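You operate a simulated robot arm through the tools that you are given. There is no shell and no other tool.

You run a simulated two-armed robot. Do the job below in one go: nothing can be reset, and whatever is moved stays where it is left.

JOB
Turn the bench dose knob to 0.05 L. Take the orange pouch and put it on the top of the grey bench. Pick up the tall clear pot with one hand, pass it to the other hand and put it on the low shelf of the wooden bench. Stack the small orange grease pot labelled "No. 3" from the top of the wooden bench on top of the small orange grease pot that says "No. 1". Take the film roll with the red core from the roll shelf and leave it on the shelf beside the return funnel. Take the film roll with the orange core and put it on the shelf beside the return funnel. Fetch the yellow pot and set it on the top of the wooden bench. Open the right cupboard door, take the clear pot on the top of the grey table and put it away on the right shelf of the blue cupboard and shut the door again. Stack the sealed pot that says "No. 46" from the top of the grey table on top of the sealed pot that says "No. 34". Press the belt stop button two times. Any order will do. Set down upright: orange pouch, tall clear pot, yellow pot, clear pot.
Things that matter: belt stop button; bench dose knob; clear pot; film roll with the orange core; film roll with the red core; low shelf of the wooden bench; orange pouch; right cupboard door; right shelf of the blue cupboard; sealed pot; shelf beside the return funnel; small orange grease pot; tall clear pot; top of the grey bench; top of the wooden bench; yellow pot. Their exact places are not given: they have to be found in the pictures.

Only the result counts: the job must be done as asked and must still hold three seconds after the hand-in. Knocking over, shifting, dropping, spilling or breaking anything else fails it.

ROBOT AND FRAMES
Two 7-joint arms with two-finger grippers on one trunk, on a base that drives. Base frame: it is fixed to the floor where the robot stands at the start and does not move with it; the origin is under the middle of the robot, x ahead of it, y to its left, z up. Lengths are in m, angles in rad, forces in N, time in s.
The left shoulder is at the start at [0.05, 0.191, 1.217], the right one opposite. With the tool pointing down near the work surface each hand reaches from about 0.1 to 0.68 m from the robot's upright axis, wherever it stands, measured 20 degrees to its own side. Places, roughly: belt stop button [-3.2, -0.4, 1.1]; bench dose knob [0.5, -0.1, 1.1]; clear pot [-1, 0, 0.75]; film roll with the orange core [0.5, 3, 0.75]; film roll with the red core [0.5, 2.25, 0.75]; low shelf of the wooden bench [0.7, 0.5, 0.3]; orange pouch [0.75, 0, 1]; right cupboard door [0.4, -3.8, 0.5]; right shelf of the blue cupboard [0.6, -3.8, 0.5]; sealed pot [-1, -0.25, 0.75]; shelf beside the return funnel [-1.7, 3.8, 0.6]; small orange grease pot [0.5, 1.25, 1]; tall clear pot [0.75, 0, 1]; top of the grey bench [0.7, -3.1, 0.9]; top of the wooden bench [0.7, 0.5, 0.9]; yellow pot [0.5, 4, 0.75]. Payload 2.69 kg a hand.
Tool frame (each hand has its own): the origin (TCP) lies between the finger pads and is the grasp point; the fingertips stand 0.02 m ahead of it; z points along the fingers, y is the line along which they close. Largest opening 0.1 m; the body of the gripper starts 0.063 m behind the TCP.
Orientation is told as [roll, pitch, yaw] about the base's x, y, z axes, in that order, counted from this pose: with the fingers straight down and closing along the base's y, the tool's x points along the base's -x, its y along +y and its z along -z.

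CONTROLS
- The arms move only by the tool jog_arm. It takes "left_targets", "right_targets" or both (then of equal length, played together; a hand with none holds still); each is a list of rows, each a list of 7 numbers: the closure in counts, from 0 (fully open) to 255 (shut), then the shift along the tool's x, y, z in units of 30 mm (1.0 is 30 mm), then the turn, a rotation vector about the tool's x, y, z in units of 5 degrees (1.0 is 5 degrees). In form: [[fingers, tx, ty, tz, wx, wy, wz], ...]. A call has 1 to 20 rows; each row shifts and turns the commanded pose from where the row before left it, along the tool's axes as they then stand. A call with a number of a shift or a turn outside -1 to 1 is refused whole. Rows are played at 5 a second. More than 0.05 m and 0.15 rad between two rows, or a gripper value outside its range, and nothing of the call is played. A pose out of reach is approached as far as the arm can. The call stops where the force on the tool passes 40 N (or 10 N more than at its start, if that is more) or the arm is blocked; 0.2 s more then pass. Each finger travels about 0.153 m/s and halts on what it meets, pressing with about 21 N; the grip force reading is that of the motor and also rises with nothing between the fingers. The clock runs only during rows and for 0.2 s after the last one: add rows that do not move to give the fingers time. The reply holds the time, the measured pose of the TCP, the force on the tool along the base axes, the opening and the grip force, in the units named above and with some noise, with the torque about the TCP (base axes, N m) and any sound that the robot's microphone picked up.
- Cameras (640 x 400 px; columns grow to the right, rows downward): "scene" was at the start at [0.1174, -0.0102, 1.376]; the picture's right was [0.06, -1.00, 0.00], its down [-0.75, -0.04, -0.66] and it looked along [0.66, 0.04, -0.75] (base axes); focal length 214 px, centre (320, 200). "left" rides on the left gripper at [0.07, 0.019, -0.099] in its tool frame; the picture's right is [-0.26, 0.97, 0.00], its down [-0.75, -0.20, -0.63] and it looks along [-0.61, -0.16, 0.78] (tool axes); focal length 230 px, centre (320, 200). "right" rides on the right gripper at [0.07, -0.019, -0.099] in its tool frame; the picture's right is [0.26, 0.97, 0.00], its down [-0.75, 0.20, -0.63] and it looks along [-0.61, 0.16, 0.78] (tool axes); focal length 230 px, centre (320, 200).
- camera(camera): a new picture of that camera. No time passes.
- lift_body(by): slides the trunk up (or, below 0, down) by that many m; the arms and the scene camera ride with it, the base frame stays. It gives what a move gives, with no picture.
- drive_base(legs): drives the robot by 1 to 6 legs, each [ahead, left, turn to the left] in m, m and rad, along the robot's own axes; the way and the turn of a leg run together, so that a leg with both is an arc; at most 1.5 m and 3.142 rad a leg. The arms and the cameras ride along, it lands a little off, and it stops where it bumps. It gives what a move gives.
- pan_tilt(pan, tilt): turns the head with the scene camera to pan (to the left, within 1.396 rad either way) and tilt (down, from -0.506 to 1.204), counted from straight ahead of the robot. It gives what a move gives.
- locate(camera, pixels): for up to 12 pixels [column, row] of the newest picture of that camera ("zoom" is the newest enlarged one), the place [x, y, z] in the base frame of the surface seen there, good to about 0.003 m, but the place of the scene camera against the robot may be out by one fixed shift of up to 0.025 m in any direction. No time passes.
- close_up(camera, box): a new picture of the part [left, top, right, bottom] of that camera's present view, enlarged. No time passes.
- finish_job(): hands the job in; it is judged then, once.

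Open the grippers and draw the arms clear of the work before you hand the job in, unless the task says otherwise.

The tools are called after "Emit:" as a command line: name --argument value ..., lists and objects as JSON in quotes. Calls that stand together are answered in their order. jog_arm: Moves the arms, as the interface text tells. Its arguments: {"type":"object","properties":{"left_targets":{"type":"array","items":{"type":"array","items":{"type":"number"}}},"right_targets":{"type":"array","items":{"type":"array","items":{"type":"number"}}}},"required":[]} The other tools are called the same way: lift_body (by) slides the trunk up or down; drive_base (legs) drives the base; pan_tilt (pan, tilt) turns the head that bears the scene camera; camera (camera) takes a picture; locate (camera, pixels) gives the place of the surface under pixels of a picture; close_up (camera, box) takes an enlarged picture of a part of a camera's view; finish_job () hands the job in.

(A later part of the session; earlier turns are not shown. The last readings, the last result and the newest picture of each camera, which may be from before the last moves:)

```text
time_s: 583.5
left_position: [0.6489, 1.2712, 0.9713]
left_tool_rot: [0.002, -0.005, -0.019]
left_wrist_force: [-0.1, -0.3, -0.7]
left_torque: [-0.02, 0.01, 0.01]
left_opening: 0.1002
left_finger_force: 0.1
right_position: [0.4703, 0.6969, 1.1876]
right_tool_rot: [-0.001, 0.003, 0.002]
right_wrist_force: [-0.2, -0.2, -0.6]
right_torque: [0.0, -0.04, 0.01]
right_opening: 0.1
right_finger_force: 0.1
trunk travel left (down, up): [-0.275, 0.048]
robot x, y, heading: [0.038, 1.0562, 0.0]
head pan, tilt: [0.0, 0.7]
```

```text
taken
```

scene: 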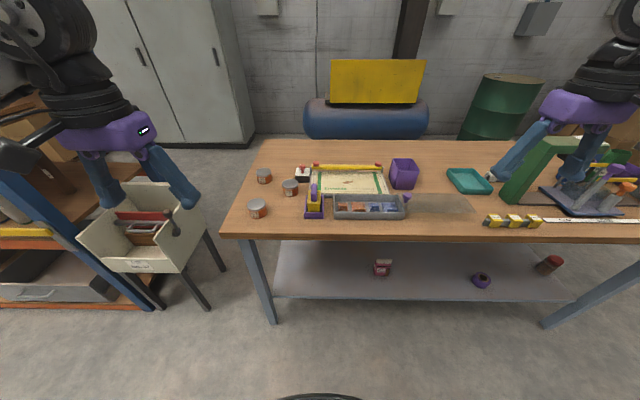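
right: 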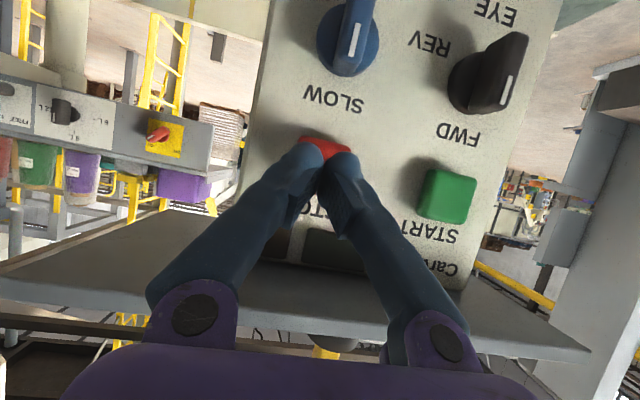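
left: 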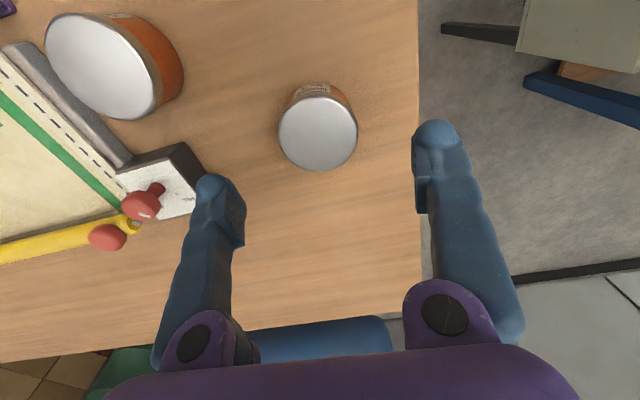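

Aligned within 3 mm. I descend to z≈0.891, grip, and lift.

Emit:
jog_arm --left_targets '[[0, 0.09, 0, 0.8, 0, 0, 0], [0, 0, 0, 0.9, 0, 0, 0], [0, 0, 0, 0.7, 0, 0, 0], [0, 0, 0, 0.27, 0, 0, 0], [0, 0, 0, 0, 0, 0, 0], [80, 0, 0, 0, 0, 0, 0], [150, 0, 0, 0, 0, 0, 0], [220, 0, 0, 0, 0, 0, 0], [255, 0, 0, 0, 0, 0, 0], [255, 0, 0, 0, 0, 0, 0]]'

Emit:
jog_arm --left_targets '[[255, 0, 0, -0.5, 0, 0, 0], [255, 0, 0, -0.9, 0, 0, 0], [255, 0, 0, -0.9, 0, 0, 0], [255, 0, 0, -0.9, 0, 0, 0], [255, 0, 0, 0, 0, 0, 0]]'

Emit:
camera --camera "left"

```text
time_s: 585.6
left_position: [0.6452, 1.2719, 0.894]
left_tool_rot: [0.003, -0.001, -0.019]
left_wrist_force: [-0.1, 0.4, -0.3]
left_torque: [0.04, 0.01, 0.02]
left_opening: 0.0591
left_finger_force: 21.2
right_position: [0.471, 0.6951, 1.1878]
right_tool_rot: [0.001, 0.003, 0.0]
right_wrist_force: [-0.4, -0.9, 0.3]
right_torque: [-0.01, -0.03, 0.02]
right_opening: 0.0999
right_finger_force: 0.0
trunk travel left (down, up): [-0.275, 0.048]
robot x, y, heading: [0.039, 1.0574, 0.001]
head pan, tilt: [0.0, 0.7]
```

```text
time_s: 586.9
left_position: [0.6474, 1.2709, 0.989]
left_tool_rot: [0.002, -0.002, -0.018]
left_wrist_force: [-0.2, 0.3, -1.3]
left_torque: [-0.01, 0.02, 0.0]
left_opening: 0.0592
left_finger_force: 20.6
right_position: [0.4705, 0.697, 1.1885]
right_tool_rot: [-0.002, 0.001, 0.003]
right_wrist_force: [-0.9, 0.3, 0.3]
right_torque: [0.02, -0.02, 0.01]
right_opening: 0.1002
right_finger_force: 0.1
trunk travel left (down, up): [-0.275, 0.048]
robot x, y, heading: [0.0393, 1.0572, -0.003]
head pan, tilt: [0.0, 0.7]
```

```text
taken
```

left: 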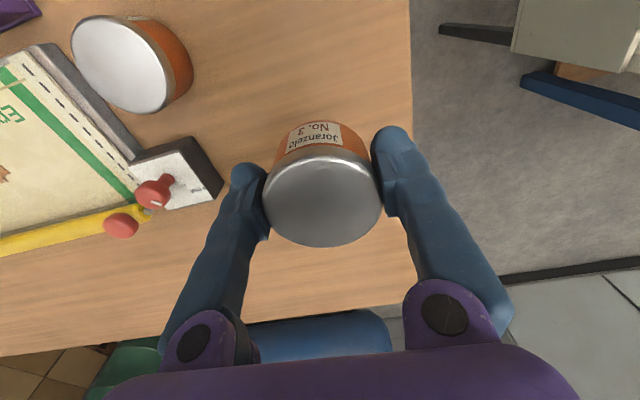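

No. 3 is held. I drive 0.112 m to the right and pull back 3 cm, to see No. 1's lid in front of the held pot.

Emit:
drive_base --legs '[[0, -0.112, 0]]'

Emit:
jog_arm --left_targets '[[255, 0.5, 0, 0, 0, 0, 0], [255, 0.5, 0, 0, 0, 0, 0], [255, 0, 0, 0, 0, 0, 0]]'

Emit:
camera --camera "left"

```text
time_s: 588.5
left_position: [0.6472, 1.1608, 0.99]
left_tool_rot: [0.003, -0.003, -0.021]
left_wrist_force: [0.1, 0.3, -1.9]
left_torque: [0.05, -0.02, 0.0]
left_opening: 0.0591
left_finger_force: 21.1
right_position: [0.472, 0.5848, 1.1878]
right_tool_rot: [0.0, 0.004, 0.003]
right_wrist_force: [0.4, -0.5, 0.0]
right_torque: [0.02, -0.01, -0.02]
right_opening: 0.0999
right_finger_force: 0.0
trunk travel left (down, up): [-0.275, 0.048]
robot x, y, heading: [0.0382, 0.9497, -0.005]
head pan, tilt: [0.0, 0.7]
```

```text
time_s: 589.3
left_position: [0.6165, 1.162, 0.9892]
left_tool_rot: [0.0, -0.002, -0.02]
left_wrist_force: [0.9, -0.4, -1.9]
left_torque: [0.0, 0.02, 0.01]
left_opening: 0.0592
left_finger_force: 21.1
right_position: [0.4702, 0.587, 1.1889]
right_tool_rot: [-0.001, 0.001, 0.0]
right_wrist_force: [-0.3, -0.2, 0.4]
right_torque: [0.01, -0.02, 0.0]
right_opening: 0.1
right_finger_force: 0.1
trunk travel left (down, up): [-0.275, 0.048]
robot x, y, heading: [0.0422, 0.9516, -0.002]
head pan, tilt: [0.0, 0.7]
```

```text
taken
```

left: 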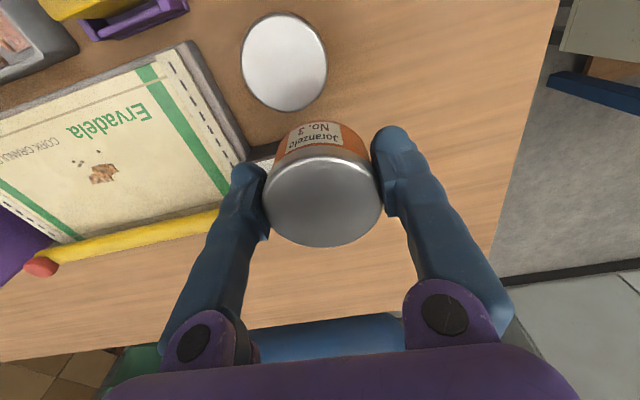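

No. 1's lid shows at (284,62). I locate its rim points to get the centre.

Emit:
locate --camera "left" --pixels '[[284, 62], [244, 60], [325, 64], [284, 16], [284, 108], [258, 27], [312, 97], [256, 95], [314, 30]]'

```text
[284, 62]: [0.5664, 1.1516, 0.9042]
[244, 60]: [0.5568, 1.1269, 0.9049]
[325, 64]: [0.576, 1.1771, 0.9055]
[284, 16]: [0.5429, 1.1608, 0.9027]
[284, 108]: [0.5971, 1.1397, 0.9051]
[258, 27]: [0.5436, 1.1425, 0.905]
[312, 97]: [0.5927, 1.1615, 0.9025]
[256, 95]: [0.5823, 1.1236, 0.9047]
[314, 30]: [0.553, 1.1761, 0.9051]
```

No. 1's lid centre: (0.568, 1.151), z 0.9045. I bring No. 3 exactly above it and lower to ~1 cm over contact.

Emit:
jog_arm --left_targets '[[255, 0.82, -0.225, 0, 0, 0, 0], [255, 0.82, -0.225, 0, 0, 0, 0], [255, 0, 0, 0, 0, 0, 0], [255, 0, 0, 0.7, 0, 0, 0], [255, 0, 0, 0.6, 0, 0, 0], [255, 0, 0, 0, 0, 0, 0]]'

Emit:
camera --camera "left"

Emit:
close_up --camera "scene" --box '[180, 140, 300, 230]'

```text
time_s: 590.7
left_position: [0.5676, 1.1495, 0.9488]
left_tool_rot: [0.002, -0.003, -0.019]
left_wrist_force: [0.0, -0.1, -1.1]
left_torque: [0.01, 0.0, 0.0]
left_opening: 0.0589
left_finger_force: 21.1
right_position: [0.4692, 0.5855, 1.1872]
right_tool_rot: [0.001, 0.002, 0.001]
right_wrist_force: [-1.1, -0.1, 0.9]
right_torque: [0.0, 0.02, 0.01]
right_opening: 0.0999
right_finger_force: 0.1
trunk travel left (down, up): [-0.275, 0.048]
robot x, y, heading: [0.0383, 0.951, -0.006]
head pan, tilt: [0.0, 0.7]
```

```text
taken
```

left: 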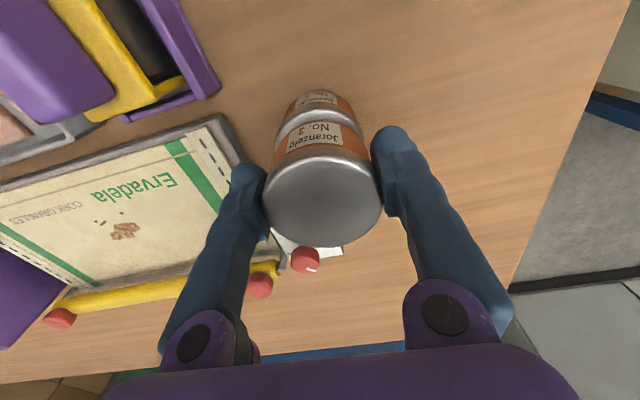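

```text
4.44 times, centred on (240, 185) of scene
```

zoom: 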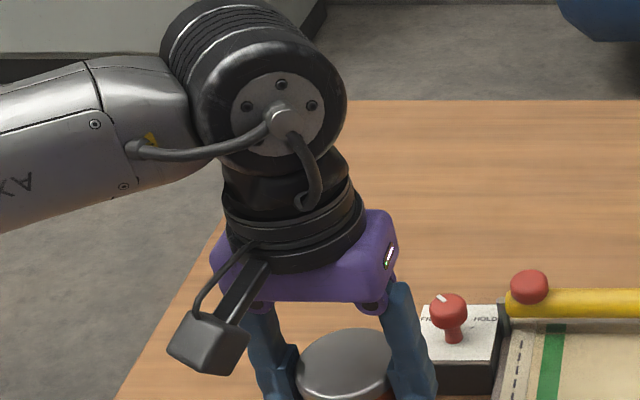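

Aligned. I lower to contact in small steps.

Emit:
jog_arm --left_targets '[[255, 0, 0, 0.2, 0, 0, 0], [255, 0, 0, 0.06, 0, 0, 0], [255, 0, 0, 0, 0, 0, 0]]'

Emit:
jog_arm --left_targets '[[255, 0, 0, 0.06, 0, 0, 0], [255, 0, 0, 0, 0, 0, 0]]'

```text
time_s: 591.5
left_position: [0.5682, 1.1509, 0.9432]
left_tool_rot: [0.002, -0.003, -0.018]
left_wrist_force: [-0.4, -0.2, -0.5]
left_torque: [-0.02, 0.0, 0.0]
left_opening: 0.0593
left_finger_force: 21.3
right_position: [0.4701, 0.5862, 1.189]
right_tool_rot: [-0.001, 0.002, 0.004]
right_wrist_force: [0.1, -0.7, 0.1]
right_torque: [0.02, 0.01, 0.02]
right_opening: 0.0999
right_finger_force: 0.1
trunk travel left (down, up): [-0.275, 0.048]
robot x, y, heading: [0.0413, 0.9503, -0.001]
head pan, tilt: [0.0, 0.7]
```

```text
time_s: 592.1
left_position: [0.5672, 1.151, 0.9403]
left_tool_rot: [0.001, -0.003, -0.02]
left_wrist_force: [-0.3, -0.4, -2.1]
left_torque: [0.03, 0.03, 0.0]
left_opening: 0.0589
left_finger_force: 21.2
right_position: [0.4702, 0.585, 1.1884]
right_tool_rot: [-0.002, 0.002, 0.002]
right_wrist_force: [-0.1, -1.0, -0.1]
right_torque: [0.0, -0.01, 0.03]
right_opening: 0.1
right_finger_force: 0.1
trunk travel left (down, up): [-0.275, 0.048]
robot x, y, heading: [0.0418, 0.9479, 0.0]
head pan, tilt: [0.0, 0.7]
```

Not touching yet; two more 2 mm steps.

Emit:
jog_arm --left_targets '[[255, 0, 0, 0.06, 0, 0, 0], [255, 0, 0, 0, 0, 0, 0]]'

Emit:
jog_arm --left_targets '[[255, 0, 0, 0.06, 0, 0, 0], [255, 0, 0, 0, 0, 0, 0]]'

```text
time_s: 592.7
left_position: [0.5681, 1.1499, 0.9395]
left_tool_rot: [0.001, -0.003, -0.019]
left_wrist_force: [0.2, 0.2, 2.9]
left_torque: [-0.05, 0.05, 0.03]
left_opening: 0.059
left_finger_force: 20.4
right_position: [0.469, 0.5858, 1.1888]
right_tool_rot: [-0.001, 0.002, 0.002]
right_wrist_force: [0.1, 0.1, 0.3]
right_torque: [0.01, 0.0, 0.0]
right_opening: 0.1
right_finger_force: 0.0
trunk travel left (down, up): [-0.275, 0.048]
robot x, y, heading: [0.0389, 0.954, -0.001]
head pan, tilt: [0.0, 0.7]
```

```text
time_s: 593.3
left_position: [0.5676, 1.1496, 0.9391]
left_tool_rot: [0.003, -0.006, -0.018]
left_wrist_force: [0.5, 2.5, 18.0]
left_torque: [0.1, 0.09, 0.03]
left_opening: 0.059
left_finger_force: 20.6
right_position: [0.4696, 0.5862, 1.1879]
right_tool_rot: [0.001, -0.001, 0.002]
right_wrist_force: [-0.6, 0.1, 0.2]
right_torque: [0.0, 0.0, 0.01]
right_opening: 0.0999
right_finger_force: 0.0
trunk travel left (down, up): [-0.275, 0.048]
robot x, y, heading: [0.0369, 0.9501, 0.0]
head pan, tilt: [0.0, 0.7]
```

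Contact (18 N). I ease off, open to 0.085, and rise straight up, then check.

Emit:
jog_arm --left_targets '[[255, 0, 0, -0.05, 0, 0, 0], [200, 0, 0, 0, 0, 0, 0], [130, 0, 0, 0, 0, 0, 0], [70, 0, 0, 0, 0, 0, 0], [40, 0, 0, 0, 0, 0, 0], [40, 0, 0, 0, 0, 0, 0], [40, 0, 0, -0.3, 0, 0, 0], [40, 0, 0, -0.7, 0, 0, 0], [40, 0, 0, -1, 0, 0, 0], [40, 0, 0, -1, 0, 0, 0], [40, 0, 0, -1, 0, 0, 0], [0, 0, 0, -1, 0, 0, 0], [0, 0, 0, -1, 0, 0, 0]]'

Emit:
camera --camera "left"

Emit:
close_up --camera "scene" --box '[180, 140, 340, 240]'

```text
time_s: 596.1
left_position: [0.5666, 1.1475, 1.1186]
left_tool_rot: [0.002, -0.001, -0.019]
left_wrist_force: [1.0, 0.9, -0.7]
left_torque: [0.0, -0.01, -0.01]
left_opening: 0.1002
left_finger_force: 0.0
right_position: [0.4692, 0.5852, 1.188]
right_tool_rot: [-0.001, 0.002, 0.001]
right_wrist_force: [-0.2, 0.6, 0.1]
right_torque: [0.0, -0.03, -0.04]
right_opening: 0.1002
right_finger_force: 0.1
trunk travel left (down, up): [-0.275, 0.048]
robot x, y, heading: [0.0391, 0.9518, -0.007]
head pan, tilt: [0.0, 0.7]
```

```text
taken
```

left: 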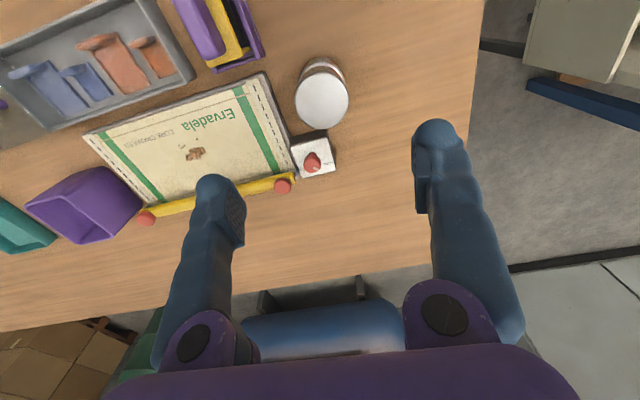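

```text
4.00 times, centred on (260, 190) of scene
```

zoom: 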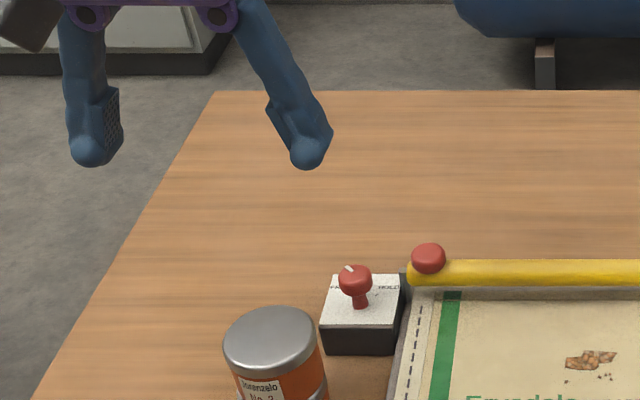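

No. 3 sits squarely on No. 1. I retract the hand, back into the aisle, and drive on toward the roll shelf, then look.

Emit:
jog_arm --left_targets '[[0, 0.9, 0.2, -0.3, 0, 0, 0], [0, 0.9, 0.2, -0.3, 0, 0, 0], [0, 0.9, 0.2, -0.3, 0, 0, 0], [0, 0.9, 0.2, -0.3, 0, 0, 0], [0, 0.9, 0.2, -0.3, 0, 0, 0], [0, 0, 0, 0, 0, 0, 0]]'

Emit:
drive_base --legs '[[-0.27, 0, 0.005], [0, 0.9, 0]]'

Emit:
pan_tilt --pan 0.3 --tilt 0.6

Emit:
camera --camera "scene"

```text
time_s: 597.5
left_position: [0.4337, 1.1819, 1.161]
left_tool_rot: [0.0, -0.002, -0.019]
left_wrist_force: [-0.6, 1.0, -0.7]
left_torque: [0.0, -0.03, 0.03]
left_opening: 0.1001
left_finger_force: 0.2
right_position: [0.4705, 0.5837, 1.1883]
right_tool_rot: [0.001, 0.003, 0.003]
right_wrist_force: [0.5, -0.5, 0.9]
right_torque: [0.01, -0.01, 0.0]
right_opening: 0.1002
right_finger_force: 0.1
trunk travel left (down, up): [-0.275, 0.048]
robot x, y, heading: [0.0399, 0.9447, -0.001]
head pan, tilt: [0.0, 0.7]
```

```text
time_s: 607.3
left_position: [0.1567, 2.0827, 1.1632]
left_tool_rot: [0.001, -0.002, -0.014]
left_wrist_force: [0.5, 0.1, -0.2]
left_torque: [0.03, -0.02, -0.06]
left_opening: 0.1
left_finger_force: 0.2
right_position: [0.1978, 1.4874, 1.1877]
right_tool_rot: [-0.002, 0.001, 0.007]
right_wrist_force: [-0.6, -0.2, -0.3]
right_torque: [0.0, -0.01, 0.02]
right_opening: 0.0999
right_finger_force: 0.0
trunk travel left (down, up): [-0.275, 0.048]
robot x, y, heading: [-0.2347, 1.8524, -0.004]
head pan, tilt: [0.0, 0.7]
```

```text
time_s: 608.1
left_position: [0.1585, 2.083, 1.1624]
left_tool_rot: [0.001, -0.001, -0.015]
left_wrist_force: [-0.5, 0.7, 0.2]
left_torque: [0.0, 0.04, 0.0]
left_opening: 0.1001
left_finger_force: 0.1
right_position: [0.1978, 1.4879, 1.1877]
right_tool_rot: [0.0, 0.003, 0.007]
right_wrist_force: [0.7, -0.2, 0.7]
right_torque: [-0.01, 0.02, 0.03]
right_opening: 0.0997
right_finger_force: 0.1
trunk travel left (down, up): [-0.275, 0.048]
robot x, y, heading: [-0.2325, 1.8511, 0.004]
head pan, tilt: [0.3, 0.6]
```

```text
taken
```

scene: 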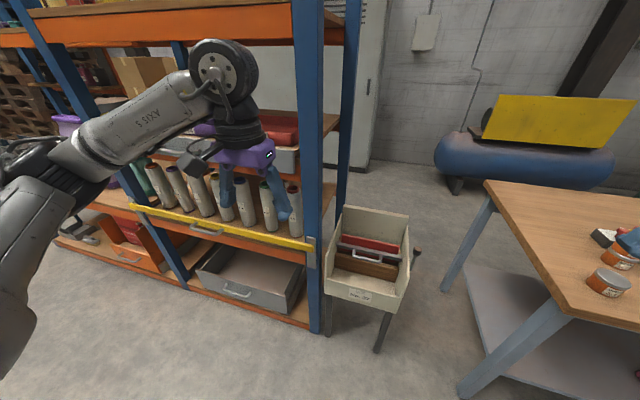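

A rack with upright film rolls behind a yellow rail is ahead-left. I drive 0.5 m further and look at the rolls' cores.

Emit:
drive_base --legs '[[-0.1, 0.55, 0]]'

Emit:
pan_tilt --pan 0.0 --tilt 0.6

Emit:
camera --camera "scene"

Emit:
camera --camera "left"

Emit:
camera --camera "right"

```text
time_s: 611.9
left_position: [0.0903, 2.4538, 1.163]
left_tool_rot: [0.003, -0.003, -0.004]
left_wrist_force: [-0.2, -1.1, 0.0]
left_torque: [0.05, 0.06, -0.01]
left_opening: 0.0999
left_finger_force: 0.1
right_position: [0.136, 1.8601, 1.1894]
right_tool_rot: [0.0, 0.0, 0.019]
right_wrist_force: [0.1, -0.1, -0.2]
right_torque: [0.05, 0.03, -0.01]
right_opening: 0.0999
right_finger_force: 0.2
trunk travel left (down, up): [-0.275, 0.048]
robot x, y, heading: [-0.2995, 2.2143, 0.011]
head pan, tilt: [0.3, 0.6]
stopped in leg 1: the robot was blocked; the commanded pose is now the measured one
```

```text
time_s: 612.7
left_position: [0.0905, 2.4568, 1.1627]
left_tool_rot: [0.0, -0.002, 0.0]
left_wrist_force: [0.5, 0.0, 0.1]
left_torque: [0.03, -0.01, -0.01]
left_opening: 0.1002
left_finger_force: 0.0
right_position: [0.1381, 1.8625, 1.1895]
right_tool_rot: [-0.001, -0.002, 0.02]
right_wrist_force: [0.3, -0.3, -0.3]
right_torque: [-0.04, 0.04, 0.05]
right_opening: 0.0999
right_finger_force: 0.0
trunk travel left (down, up): [-0.275, 0.048]
robot x, y, heading: [-0.3002, 2.2156, 0.013]
head pan, tilt: [0.0, 0.6]
```

```text
taken
```

scene: 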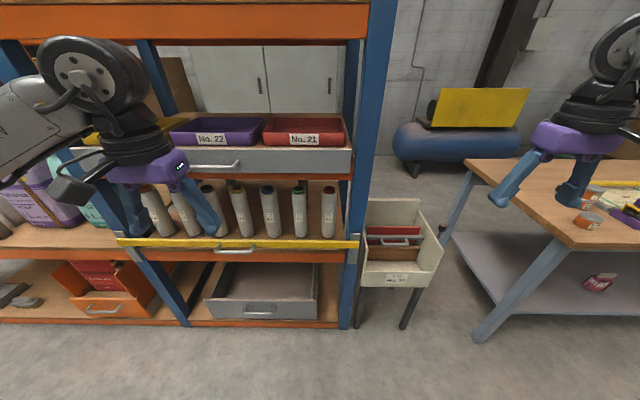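

```text
taken
```

left: 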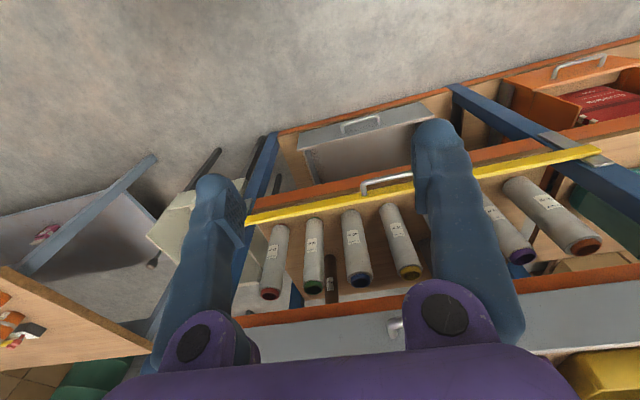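

```text
taken
```

right: 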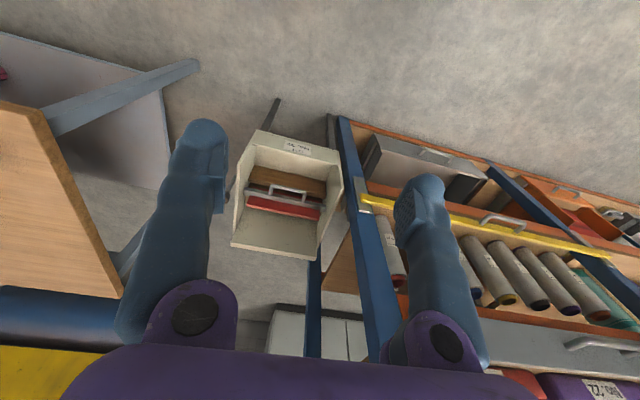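

The base bumped lightly at x −0.30 (the bag rack behind). I move 6 cm forward, then zoom in on the rolls: cores seem red, green, blue, yellow, … from right to left.

Emit:
drive_base --legs '[[0.06, 0, -0.013]]'

Emit:
camera --camera "scene"

Emit:
close_up --camera "scene" --box '[180, 100, 380, 350]'

Emit:
locate --camera "scene" --pixels '[[330, 190], [330, 215], [329, 238], [299, 190], [268, 190], [240, 245], [340, 244], [300, 175], [300, 200], [250, 165], [300, 255], [360, 200]]'

```text
time_s: 613.6
left_position: [0.1548, 2.4512, 1.1612]
left_tool_rot: [0.002, -0.002, -0.015]
left_wrist_force: [0.4, -0.6, 0.6]
left_torque: [0.01, 0.02, 0.02]
left_opening: 0.1001
left_finger_force: 0.1
right_position: [0.1942, 1.8569, 1.1866]
right_tool_rot: [0.001, 0.0, 0.007]
right_wrist_force: [0.9, 0.5, 0.4]
right_torque: [0.03, 0.03, 0.0]
right_opening: 0.1005
right_finger_force: 0.0
trunk travel left (down, up): [-0.275, 0.048]
robot x, y, heading: [-0.2344, 2.2219, 0.005]
head pan, tilt: [0.0, 0.6]
```

```text
taken
```

scene: 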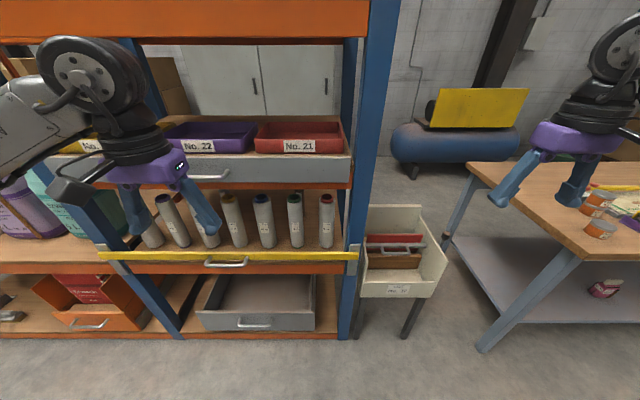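

```text
1.60 times, centred on (280, 225) of scene
```

zoom: 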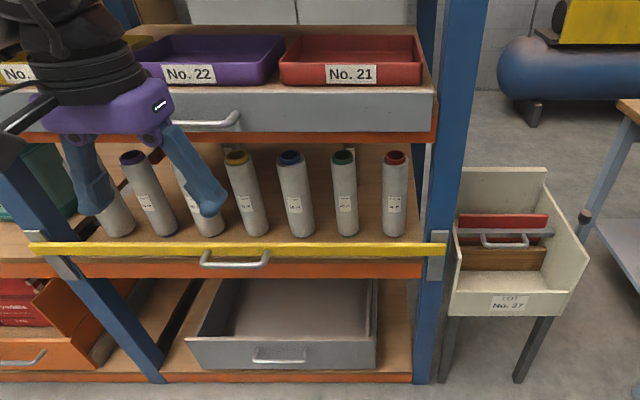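

```text
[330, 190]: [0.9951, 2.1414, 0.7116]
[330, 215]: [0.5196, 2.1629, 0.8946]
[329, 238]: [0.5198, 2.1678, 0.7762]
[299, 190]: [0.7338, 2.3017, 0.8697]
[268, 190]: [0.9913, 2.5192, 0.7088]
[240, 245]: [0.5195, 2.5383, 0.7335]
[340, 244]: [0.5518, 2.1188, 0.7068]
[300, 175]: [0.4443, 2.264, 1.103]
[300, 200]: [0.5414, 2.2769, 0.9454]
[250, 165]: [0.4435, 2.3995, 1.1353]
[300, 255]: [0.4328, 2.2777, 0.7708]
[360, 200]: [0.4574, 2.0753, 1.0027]
```

Red core is the rightmost roll, about (0.55, 2.18), standing from z≈0.70 to ≈0.95 behind a yellow rail, with a beam above. I measure rail and beam heights precisely with the left camera.

Emit:
camera --camera "left"

Emit:
close_up --camera "left" --box '[230, 150, 430, 330]'

Emit:
close_up --camera "scene" --box '[270, 160, 390, 270]'

Emit:
locate --camera "zoom" --pixels '[[310, 100], [300, 200], [300, 290], [310, 335], [150, 335], [150, 350], [150, 365], [150, 385], [250, 80], [250, 100], [370, 130], [150, 250]]'

```text
taken
```

left: 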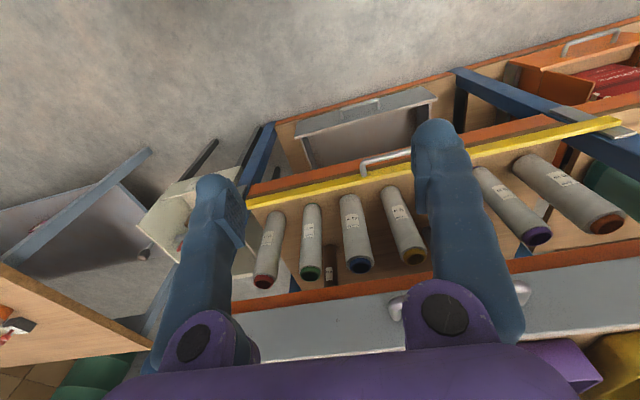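

```text
2.22 times, centred on (330, 240) of left
```

zoom: 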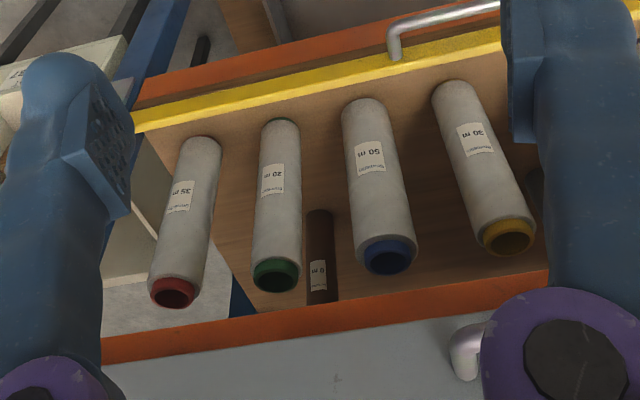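

```text
3.64 times, centred on (330, 215) of scene
```

zoom: 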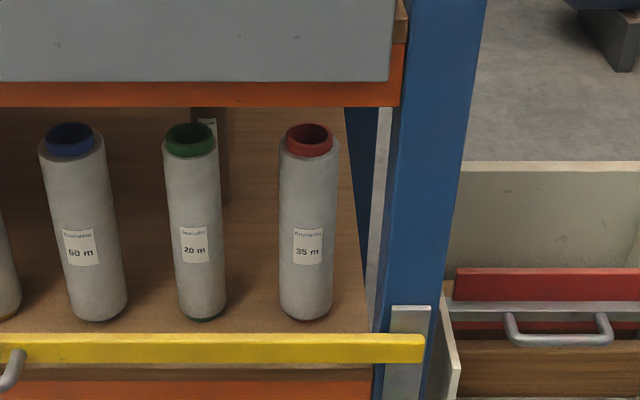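

```text
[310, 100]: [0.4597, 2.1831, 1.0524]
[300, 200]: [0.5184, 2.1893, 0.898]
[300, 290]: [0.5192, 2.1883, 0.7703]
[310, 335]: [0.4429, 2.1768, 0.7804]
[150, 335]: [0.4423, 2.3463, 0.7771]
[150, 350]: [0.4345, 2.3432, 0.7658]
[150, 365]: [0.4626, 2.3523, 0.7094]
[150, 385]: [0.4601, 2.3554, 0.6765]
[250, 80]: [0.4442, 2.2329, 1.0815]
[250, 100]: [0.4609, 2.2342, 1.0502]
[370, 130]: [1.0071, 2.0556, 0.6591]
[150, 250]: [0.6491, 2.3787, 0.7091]
```

I measure the red roll precisely with the left camera: top of core, sides and foot, plus the rail and beam.

Emit:
locate --camera "left" --pixels '[[264, 283], [263, 276], [270, 245], [278, 215], [256, 275], [281, 278], [255, 204], [300, 196], [262, 300], [300, 295], [310, 275], [311, 270]]'

Emit:
close_up --camera "left" --box '[235, 190, 335, 310]'

```text
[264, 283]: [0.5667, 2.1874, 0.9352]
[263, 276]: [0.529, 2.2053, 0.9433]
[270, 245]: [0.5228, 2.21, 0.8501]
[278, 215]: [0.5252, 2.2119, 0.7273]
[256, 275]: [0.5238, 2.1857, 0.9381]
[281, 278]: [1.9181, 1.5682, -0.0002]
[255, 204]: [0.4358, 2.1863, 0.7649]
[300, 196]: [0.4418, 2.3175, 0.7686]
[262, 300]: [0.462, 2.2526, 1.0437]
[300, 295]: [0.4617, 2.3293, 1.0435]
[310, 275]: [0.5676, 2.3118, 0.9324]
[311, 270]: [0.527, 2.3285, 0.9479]
```

```text
3.33 times, centred on (285, 250) of left
```

zoom: 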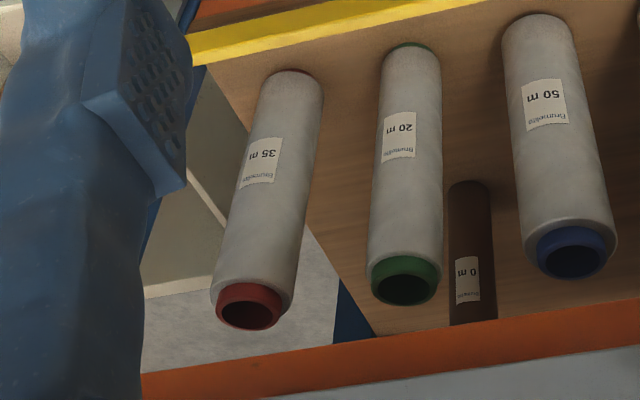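

The red roll: front x 0.523, centre ≈(0.549, 2.207), z 0.699–0.948, ∅≈0.052; window between rail top 0.768 and beam bottom ≈1.03, so it must be tilted ~35° coming out. I look for the orange-core roll further left.

Emit:
locate --camera "left" --pixels '[[607, 222], [570, 190], [538, 235], [520, 210], [410, 255], [630, 185], [600, 250]]'

Emit:
close_up --camera "left" --box '[460, 130, 640, 270]'

Emit:
pan_tilt --pan 1.1 --tilt 0.5

Emit:
camera --camera "scene"

```text
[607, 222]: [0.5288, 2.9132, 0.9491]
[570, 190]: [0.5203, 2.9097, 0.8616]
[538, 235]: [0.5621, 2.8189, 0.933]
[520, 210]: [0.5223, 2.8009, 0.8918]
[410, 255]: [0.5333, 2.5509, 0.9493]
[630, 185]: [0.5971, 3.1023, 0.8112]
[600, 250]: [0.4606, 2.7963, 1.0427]
```

```text
2.86 times, centred on (550, 200) of left
```

zoom: 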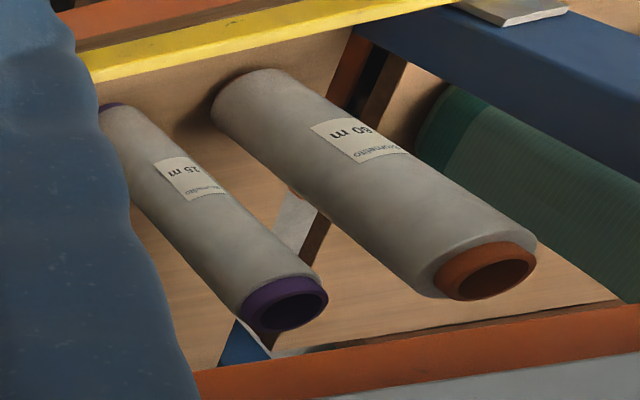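

```text
time_s: 615.0
left_position: [0.1537, 2.4521, 1.1623]
left_tool_rot: [0.001, -0.001, -0.015]
left_wrist_force: [-0.8, -0.5, 0.2]
left_torque: [0.01, 0.01, -0.03]
left_opening: 0.1
left_finger_force: 0.0
right_position: [0.1923, 1.8575, 1.1879]
right_tool_rot: [-0.001, 0.0, 0.008]
right_wrist_force: [0.5, 0.1, 0.1]
right_torque: [-0.01, 0.0, 0.01]
right_opening: 0.0998
right_finger_force: 0.0
trunk travel left (down, up): [-0.275, 0.048]
robot x, y, heading: [-0.2369, 2.2204, 0.006]
head pan, tilt: [1.1, 0.499]
```

```text
taken
```

scene: 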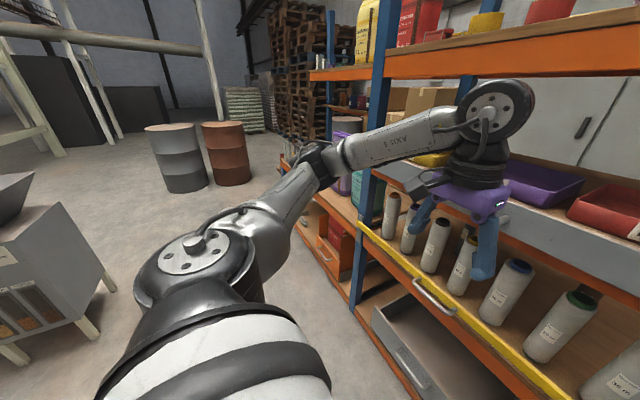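

The orange-core roll ("80 m") is the leftmost at ≈(0.55, 2.92). I'll take red with the right hand and orange with the left. First I test in free air whether the right hand can pitch to −100° (needed to tilt the roll out).

Emit:
jog_arm --right_targets '[[0, 0, 0, 0, 0, -1, 0], [0, 0, 0, 0, 0, -1, 0], [0, 0, 0, 0, 0, -1, 0], [0, 0, 0, 0, 0, -1, 0], [0, 0, 0, 0, 0, -1, 0], [0, 0, 0, 0, 0, -1, 0], [0, 0, 0, 0, 0, -1, 0], [0, 0, 0, 0, 0, -1, 0], [0, 0, 0, 0, 0, -1, 0], [0, 0, 0, 0, 0, -1, 0], [0, 0, 0, 0, 0, -1, 0], [0, 0, 0, 0, 0, -1, 0], [0, 0, 0, 0, 0, 0, 0]]'

Emit:
jog_arm --right_targets '[[0, 0, 0, 0, 0.866, 0, 0.5], [0, 0, 0, 0, 0.866, 0, 0.5], [0, 0, 0, 0, 0.866, 0, 0.5], [0, 0, 0, 0, 0.866, 0, 0.5], [0, 0, 0, 0, 0.866, 0, 0.5], [0, 0, 0, 0, 0, -1, 0], [0, 0, 0, 0, 0, -1, 0], [0, 0, 0, 0, 0, -1, 0], [0, 0, 0, 0, 0, -1, 0], [0, 0, 0, 0, 0, -1, 0], [0, 0, 0, 0, 0, -1, 0], [0, 0, 0, 0, 0, -1, 0], [0, 0, 0, 0, 0, -1, 0], [0, 0, 0, 0, 0, 0, 0]]'

```text
time_s: 617.8
left_position: [0.1551, 2.4523, 1.1613]
left_tool_rot: [0.002, -0.001, -0.015]
left_wrist_force: [-0.1, -0.7, -0.8]
left_torque: [-0.02, 0.01, 0.01]
left_opening: 0.0999
left_finger_force: 0.0
right_position: [0.1935, 1.8564, 1.189]
right_tool_rot: [-0.001, -1.048, 0.009]
right_wrist_force: [-0.6, -1.0, 0.4]
right_torque: [-0.02, 0.0, 0.01]
right_opening: 0.1001
right_finger_force: 0.0
trunk travel left (down, up): [-0.275, 0.048]
robot x, y, heading: [-0.2414, 2.2133, 0.004]
head pan, tilt: [1.1, 0.499]
```

```text
time_s: 620.8
left_position: [0.1536, 2.4517, 1.1616]
left_tool_rot: [0.0, -0.001, -0.016]
left_wrist_force: [-0.7, 0.3, 0.5]
left_torque: [0.0, 0.02, -0.01]
left_opening: 0.1
left_finger_force: 0.0
right_position: [0.2332, 1.8592, 1.2006]
right_tool_rot: [-0.033, -1.357, -0.378]
right_wrist_force: [0.0, -0.4, -0.3]
right_torque: [0.0, 0.01, -0.03]
right_opening: 0.1002
right_finger_force: 0.1
right hand out of reach, approached as far as the arm can: row 1, 2, 6, 7, 8, 9, 10, 11, 12, 13
trunk travel left (down, up): [-0.275, 0.048]
robot x, y, heading: [-0.2386, 2.2195, 0.0]
head pan, tilt: [1.1, 0.499]
```

The right wrist stops at about −78°. Since the window (rail top to beam bottom) may just admit the upright roll, I measure rail, beam edge, shelf and roll top more accurately in a zoom.

Emit:
close_up --camera "left" --box '[235, 180, 335, 310]'

Emit:
locate --camera "zoom" --pixels '[[340, 351], [340, 347], [340, 355], [260, 362], [300, 60], [300, 50], [300, 70], [345, 150], [350, 250], [400, 290], [395, 280], [255, 305]]'

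```text
3.08 times, centred on (285, 245) of left
```

zoom: 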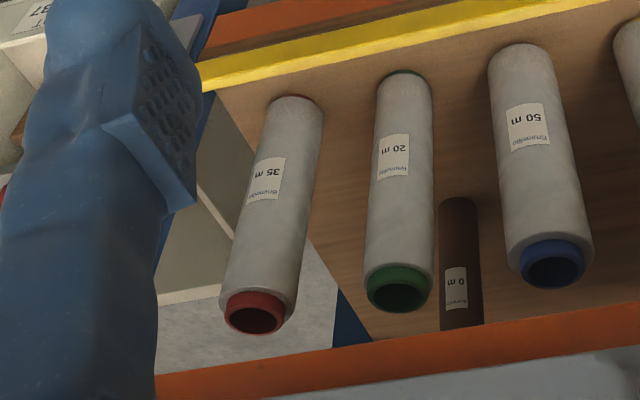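

```text
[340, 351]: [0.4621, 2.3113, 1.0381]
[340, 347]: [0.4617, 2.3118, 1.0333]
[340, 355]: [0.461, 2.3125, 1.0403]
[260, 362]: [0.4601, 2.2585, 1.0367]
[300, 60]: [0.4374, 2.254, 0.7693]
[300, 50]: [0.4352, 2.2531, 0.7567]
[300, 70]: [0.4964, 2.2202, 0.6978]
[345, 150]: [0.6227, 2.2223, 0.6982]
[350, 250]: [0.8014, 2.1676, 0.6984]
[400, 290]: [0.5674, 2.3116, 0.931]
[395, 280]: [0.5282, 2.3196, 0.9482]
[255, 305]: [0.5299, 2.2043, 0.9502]
```

Beam bottom z≈1.032, rail top ≈0.770, roll 0.252 tall — only 1 cm spare upright, so I'd rather grip at pitch −45° and tilt to −78° (needs 0.238). I test that range with the trunk lowered, still in free air.

Emit:
lift_body --by -0.27

Emit:
jog_arm --right_targets '[[0, 0.97, 0, 0.2, 0, 0, 0], [0, 0.97, 0, 0.2, 0, 0, 0], [0, 0.97, 0, 0.2, 0, 0, 0], [0, 0, 0, 0, 0, 0, 0]]'

Emit:
jog_arm --right_targets '[[0, 0, 0, 0, 0, 1, 0], [0, 0, 0, 0, 0, 1, 0], [0, 0, 0, 0, 0, 1, 0], [0, 0, 0, 0, 0, 1, 0], [0, 0, 0, 0, 0, 1, 0], [0, 0, 0, 0, 0, 1, 0], [0, 0, 0, 0, 0, 0.6, 0], [0, 0, 0, 0, 0, 0, 0]]'

Emit:
jog_arm --right_targets '[[0, 0, 0, 0, 0, -1, 0], [0, 0, 0, 0, 0, -1, 0], [0, 0, 0, 0, 0, -1, 0], [0, 0, 0, 0, 0, -1, 0], [0, 0, 0, 0, 0, -1, 0], [0, 0, 0, 0, 0, -1, 0], [0, 0, 0, 0, 0, -1, 0], [0, 0, 0, 0, 0, 0, 0]]'

```text
time_s: 623.5
left_position: [0.1525, 2.4521, 0.8933]
left_tool_rot: [0.001, -0.002, -0.016]
left_wrist_force: [-0.2, 0.7, -0.3]
left_torque: [0.0, 0.0, 0.01]
left_opening: 0.0996
left_finger_force: 0.1
right_position: [0.2333, 1.8597, 0.9289]
right_tool_rot: [-0.033, -1.357, -0.378]
right_wrist_force: [-1.6, 0.2, 0.1]
right_torque: [0.01, -0.01, 0.01]
right_opening: 0.0999
right_finger_force: 0.1
trunk travel left (down, up): [-0.005, 0.318]
robot x, y, heading: [-0.2353, 2.2148, 0.004]
head pan, tilt: [1.1, 0.499]
```

```text
time_s: 624.5
left_position: [0.1529, 2.4516, 0.893]
left_tool_rot: [0.002, -0.002, -0.016]
left_wrist_force: [0.7, 0.1, -0.4]
left_torque: [0.02, -0.01, 0.01]
left_opening: 0.1
left_finger_force: 0.1
right_position: [0.2408, 1.8785, 0.8704]
right_tool_rot: [-0.038, -1.351, -0.38]
right_wrist_force: [0.1, 0.1, 0.1]
right_torque: [0.01, 0.0, -0.02]
right_opening: 0.1001
right_finger_force: 0.0
right hand out of reach, approached as far as the arm can: row 1, 2, 3
trunk travel left (down, up): [-0.005, 0.318]
robot x, y, heading: [-0.2395, 2.2177, 0.001]
head pan, tilt: [1.1, 0.499]
```

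```text
time_s: 626.3
left_position: [0.1533, 2.4523, 0.8932]
left_tool_rot: [0.004, -0.002, -0.015]
left_wrist_force: [-0.6, 0.2, 0.1]
left_torque: [0.02, -0.01, 0.0]
left_opening: 0.1
left_finger_force: 0.1
right_position: [0.2398, 1.8773, 0.8718]
right_tool_rot: [-0.01, -0.777, -0.403]
right_wrist_force: [-0.2, 0.7, 0.3]
right_torque: [0.01, 0.01, -0.01]
right_opening: 0.1002
right_finger_force: 0.0
trunk travel left (down, up): [-0.005, 0.318]
robot x, y, heading: [-0.2379, 2.2178, 0.005]
head pan, tilt: [1.1, 0.499]
```

```text
time_s: 628.1
left_position: [0.1535, 2.4518, 0.8917]
left_tool_rot: [0.003, -0.002, -0.017]
left_wrist_force: [-0.9, 0.6, 0.2]
left_torque: [0.03, 0.0, 0.0]
left_opening: 0.1001
left_finger_force: 0.1
right_position: [0.2416, 1.8852, 0.8714]
right_tool_rot: [-0.01, -1.279, -0.387]
right_wrist_force: [-0.6, 0.3, -1.0]
right_torque: [0.01, 0.0, 0.05]
right_opening: 0.1002
right_finger_force: 0.1
right hand out of reach, approached as far as the arm can: row 6, 7
trunk travel left (down, up): [-0.005, 0.318]
robot x, y, heading: [-0.2372, 2.2205, 0.001]
head pan, tilt: [1.1, 0.499]
```

The free range is about −44° to −73°. Because the thicker orange roll gains nothing from such a tilt, I'll draw the rolls out upright with careful height control. I set the right hand back to −60° and drive in front of the red roll.

Emit:
jog_arm --right_targets '[[0, 0, 0, 0, 0, 0.9, 0], [0, 0, 0, 0, 0, 0.9, 0], [0, 0, 0, 0, 0, 0.87, 0], [0, 0.866, 0, 0.5, 0, 0, 0], [0, 0.5, 0, 0.29, 0, 0, 0], [0, 0, 0, 0, 0, 0, 0]]'

Emit:
drive_base --legs '[[0.06, 0.325, 0]]'

Emit:
camera --camera "right"

Emit:
pan_tilt --pan -0.3 --tilt 0.6

Emit:
camera --camera "scene"

```text
time_s: 629.5
left_position: [0.1526, 2.4516, 0.892]
left_tool_rot: [0.002, 0.0, -0.017]
left_wrist_force: [0.0, 0.3, -0.2]
left_torque: [0.04, -0.02, 0.0]
left_opening: 0.0997
left_finger_force: 0.0
right_position: [0.242, 1.8836, 0.8247]
right_tool_rot: [-0.006, -1.045, -0.394]
right_wrist_force: [0.4, 0.0, -0.4]
right_torque: [0.0, 0.01, -0.02]
right_opening: 0.1001
right_finger_force: 0.0
trunk travel left (down, up): [-0.005, 0.318]
robot x, y, heading: [-0.241, 2.2185, -0.002]
head pan, tilt: [1.1, 0.499]
```

```text
time_s: 632.9
left_position: [0.2105, 2.7748, 0.892]
left_tool_rot: [0.002, -0.001, -0.008]
left_wrist_force: [-0.3, 0.1, -0.1]
left_torque: [-0.01, -0.02, 0.02]
left_opening: 0.0999
left_finger_force: 0.1
right_position: [0.3017, 2.2077, 0.8229]
right_tool_rot: [-0.006, -1.047, -0.384]
right_wrist_force: [-0.3, -0.4, -1.1]
right_torque: [-0.03, 0.02, 0.01]
right_opening: 0.0999
right_finger_force: 0.0
trunk travel left (down, up): [-0.005, 0.318]
robot x, y, heading: [-0.1805, 2.5368, 0.009]
head pan, tilt: [1.1, 0.499]
```

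```text
taken
```

right: 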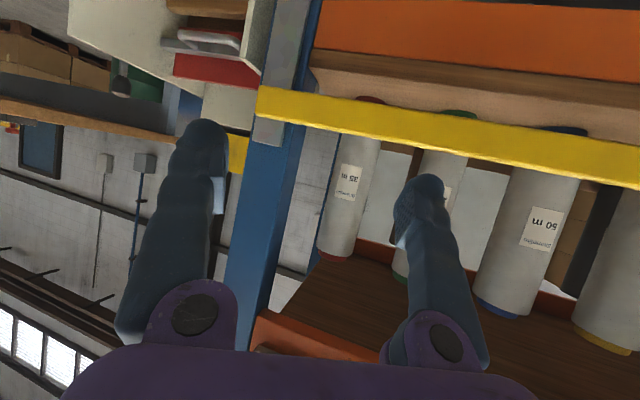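

```text
time_s: 634.4
left_position: [0.209, 2.7749, 0.8933]
left_tool_rot: [0.002, -0.003, -0.009]
left_wrist_force: [0.3, -0.4, 1.1]
left_torque: [0.01, 0.01, 0.02]
left_opening: 0.0999
left_finger_force: 0.0
right_position: [0.3015, 2.2086, 0.8235]
right_tool_rot: [-0.004, -1.045, -0.387]
right_wrist_force: [0.2, -0.1, 0.4]
right_torque: [0.03, -0.01, 0.03]
right_opening: 0.0999
right_finger_force: 0.1
trunk travel left (down, up): [-0.005, 0.318]
robot x, y, heading: [-0.1811, 2.542, 0.01]
head pan, tilt: [-0.3, 0.6]
```

```text
taken
```

scene: 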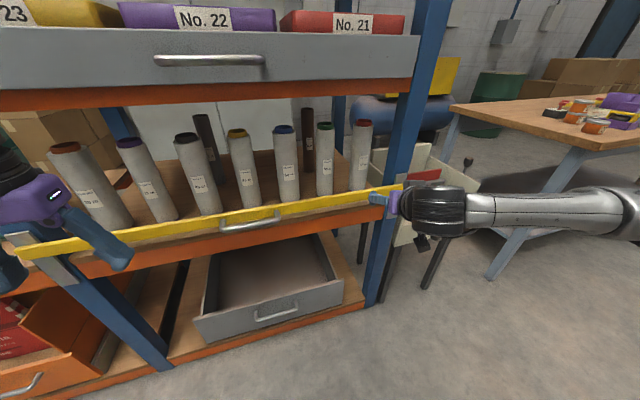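

The hand points 22° to the right, so it must start further left: I drive 0.095 m left and measure the red roll with the right camera.

Emit:
drive_base --legs '[[0, 0.095, -0.01]]'

Emit:
camera --camera "right"

```text
time_s: 635.9
left_position: [0.2123, 2.8629, 0.8933]
left_tool_rot: [0.002, -0.002, -0.021]
left_wrist_force: [0.3, -1.5, 0.1]
left_torque: [-0.01, -0.03, -0.02]
left_opening: 0.1
left_finger_force: 0.0
right_position: [0.2981, 2.2943, 0.8241]
right_tool_rot: [-0.008, -1.043, -0.396]
right_wrist_force: [0.4, 0.0, -0.3]
right_torque: [0.0, -0.03, -0.02]
right_opening: 0.0999
right_finger_force: 0.1
trunk travel left (down, up): [-0.005, 0.318]
robot x, y, heading: [-0.1796, 2.6333, -0.0]
head pan, tilt: [-0.3, 0.6]
```

```text
taken
```

right: 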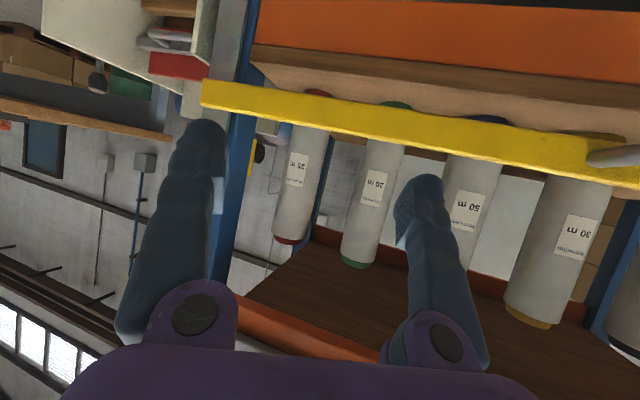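

Between the fingers I now see red (297,180) and green (372,190). I locate both rolls' fronts and edges.

Emit:
locate --camera "right" --pixels '[[297, 175], [305, 130], [290, 230], [279, 200], [318, 180], [370, 190], [351, 190], [392, 185], [300, 112], [300, 125], [225, 200], [330, 300]]'

Emit:
close_up --camera "right" --box '[220, 70, 420, 320]'

```text
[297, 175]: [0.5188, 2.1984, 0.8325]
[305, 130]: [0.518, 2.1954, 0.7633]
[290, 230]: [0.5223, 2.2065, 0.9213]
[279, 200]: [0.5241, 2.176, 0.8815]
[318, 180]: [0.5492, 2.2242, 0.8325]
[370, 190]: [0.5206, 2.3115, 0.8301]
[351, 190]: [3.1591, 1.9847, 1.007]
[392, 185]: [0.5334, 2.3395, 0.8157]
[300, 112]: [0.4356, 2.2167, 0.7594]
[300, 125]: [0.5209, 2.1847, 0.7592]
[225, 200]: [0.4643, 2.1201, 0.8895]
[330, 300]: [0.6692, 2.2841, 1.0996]
```

```text
1.60 times, centred on (320, 195) of right
```

zoom: 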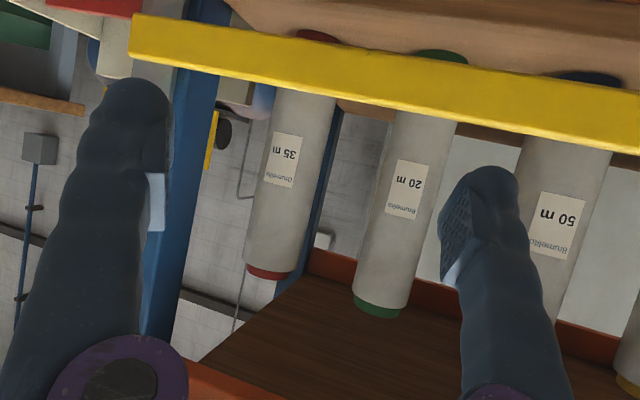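

Red roll: centre ≈(0.551, 2.196), r ≈0.031. The hand's upper box and lower camera must also fit between rail and beam, so I look closely at the hand's shape.

Emit:
close_up --camera "scene" --box '[300, 120, 500, 270]'

Emit:
locate --camera "zoom" --pixels '[[240, 190], [300, 200], [330, 180], [370, 170], [385, 160], [400, 300], [375, 310], [350, 250]]'

```text
2.67 times, centred on (400, 195) of scene
```

zoom: 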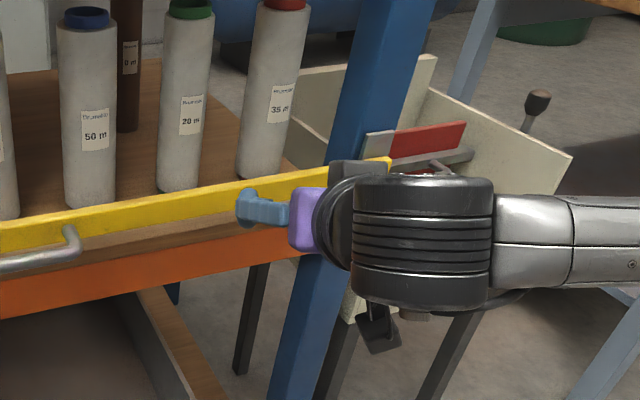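

```text
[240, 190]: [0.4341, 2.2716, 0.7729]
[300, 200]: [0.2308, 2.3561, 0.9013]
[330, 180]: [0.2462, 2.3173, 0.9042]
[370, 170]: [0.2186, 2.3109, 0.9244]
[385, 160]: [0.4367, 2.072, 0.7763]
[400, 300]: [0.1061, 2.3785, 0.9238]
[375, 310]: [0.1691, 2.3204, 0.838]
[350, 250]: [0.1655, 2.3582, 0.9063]
```

The side box tops out only ~9.5 cm above the TCP and the camera ~2.6 cm below, so gripping at z≈0.83 leaves room for the 7.7 cm lift. I drive ahead along the hand's direction.

Emit:
drive_base --legs '[[0.15, -0.055, 0]]'

Emit:
camera --camera "right"

Emit:
camera --camera "scene"

```text
time_s: 637.3
left_position: [0.3635, 2.8069, 0.8924]
left_tool_rot: [0.003, -0.003, -0.018]
left_wrist_force: [0.5, 0.1, -0.2]
left_torque: [0.0, 0.0, -0.01]
left_opening: 0.0999
left_finger_force: 0.0
right_position: [0.4484, 2.2393, 0.8247]
right_tool_rot: [-0.005, -1.046, -0.395]
right_wrist_force: [-0.2, -0.3, -0.3]
right_torque: [0.0, 0.02, -0.03]
right_opening: 0.0996
right_finger_force: 0.1
trunk travel left (down, up): [-0.005, 0.318]
robot x, y, heading: [-0.03, 2.5761, -0.0]
head pan, tilt: [-0.3, 0.6]
```

```text
taken
```

right: 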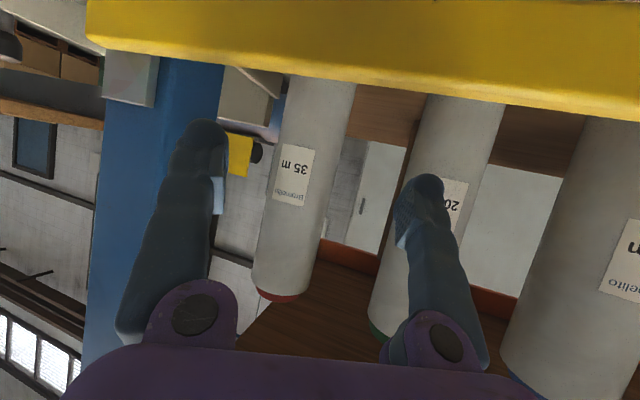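

```text
taken
```

scene: 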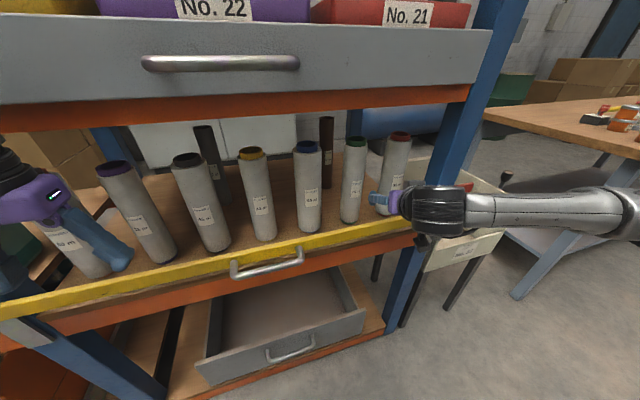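

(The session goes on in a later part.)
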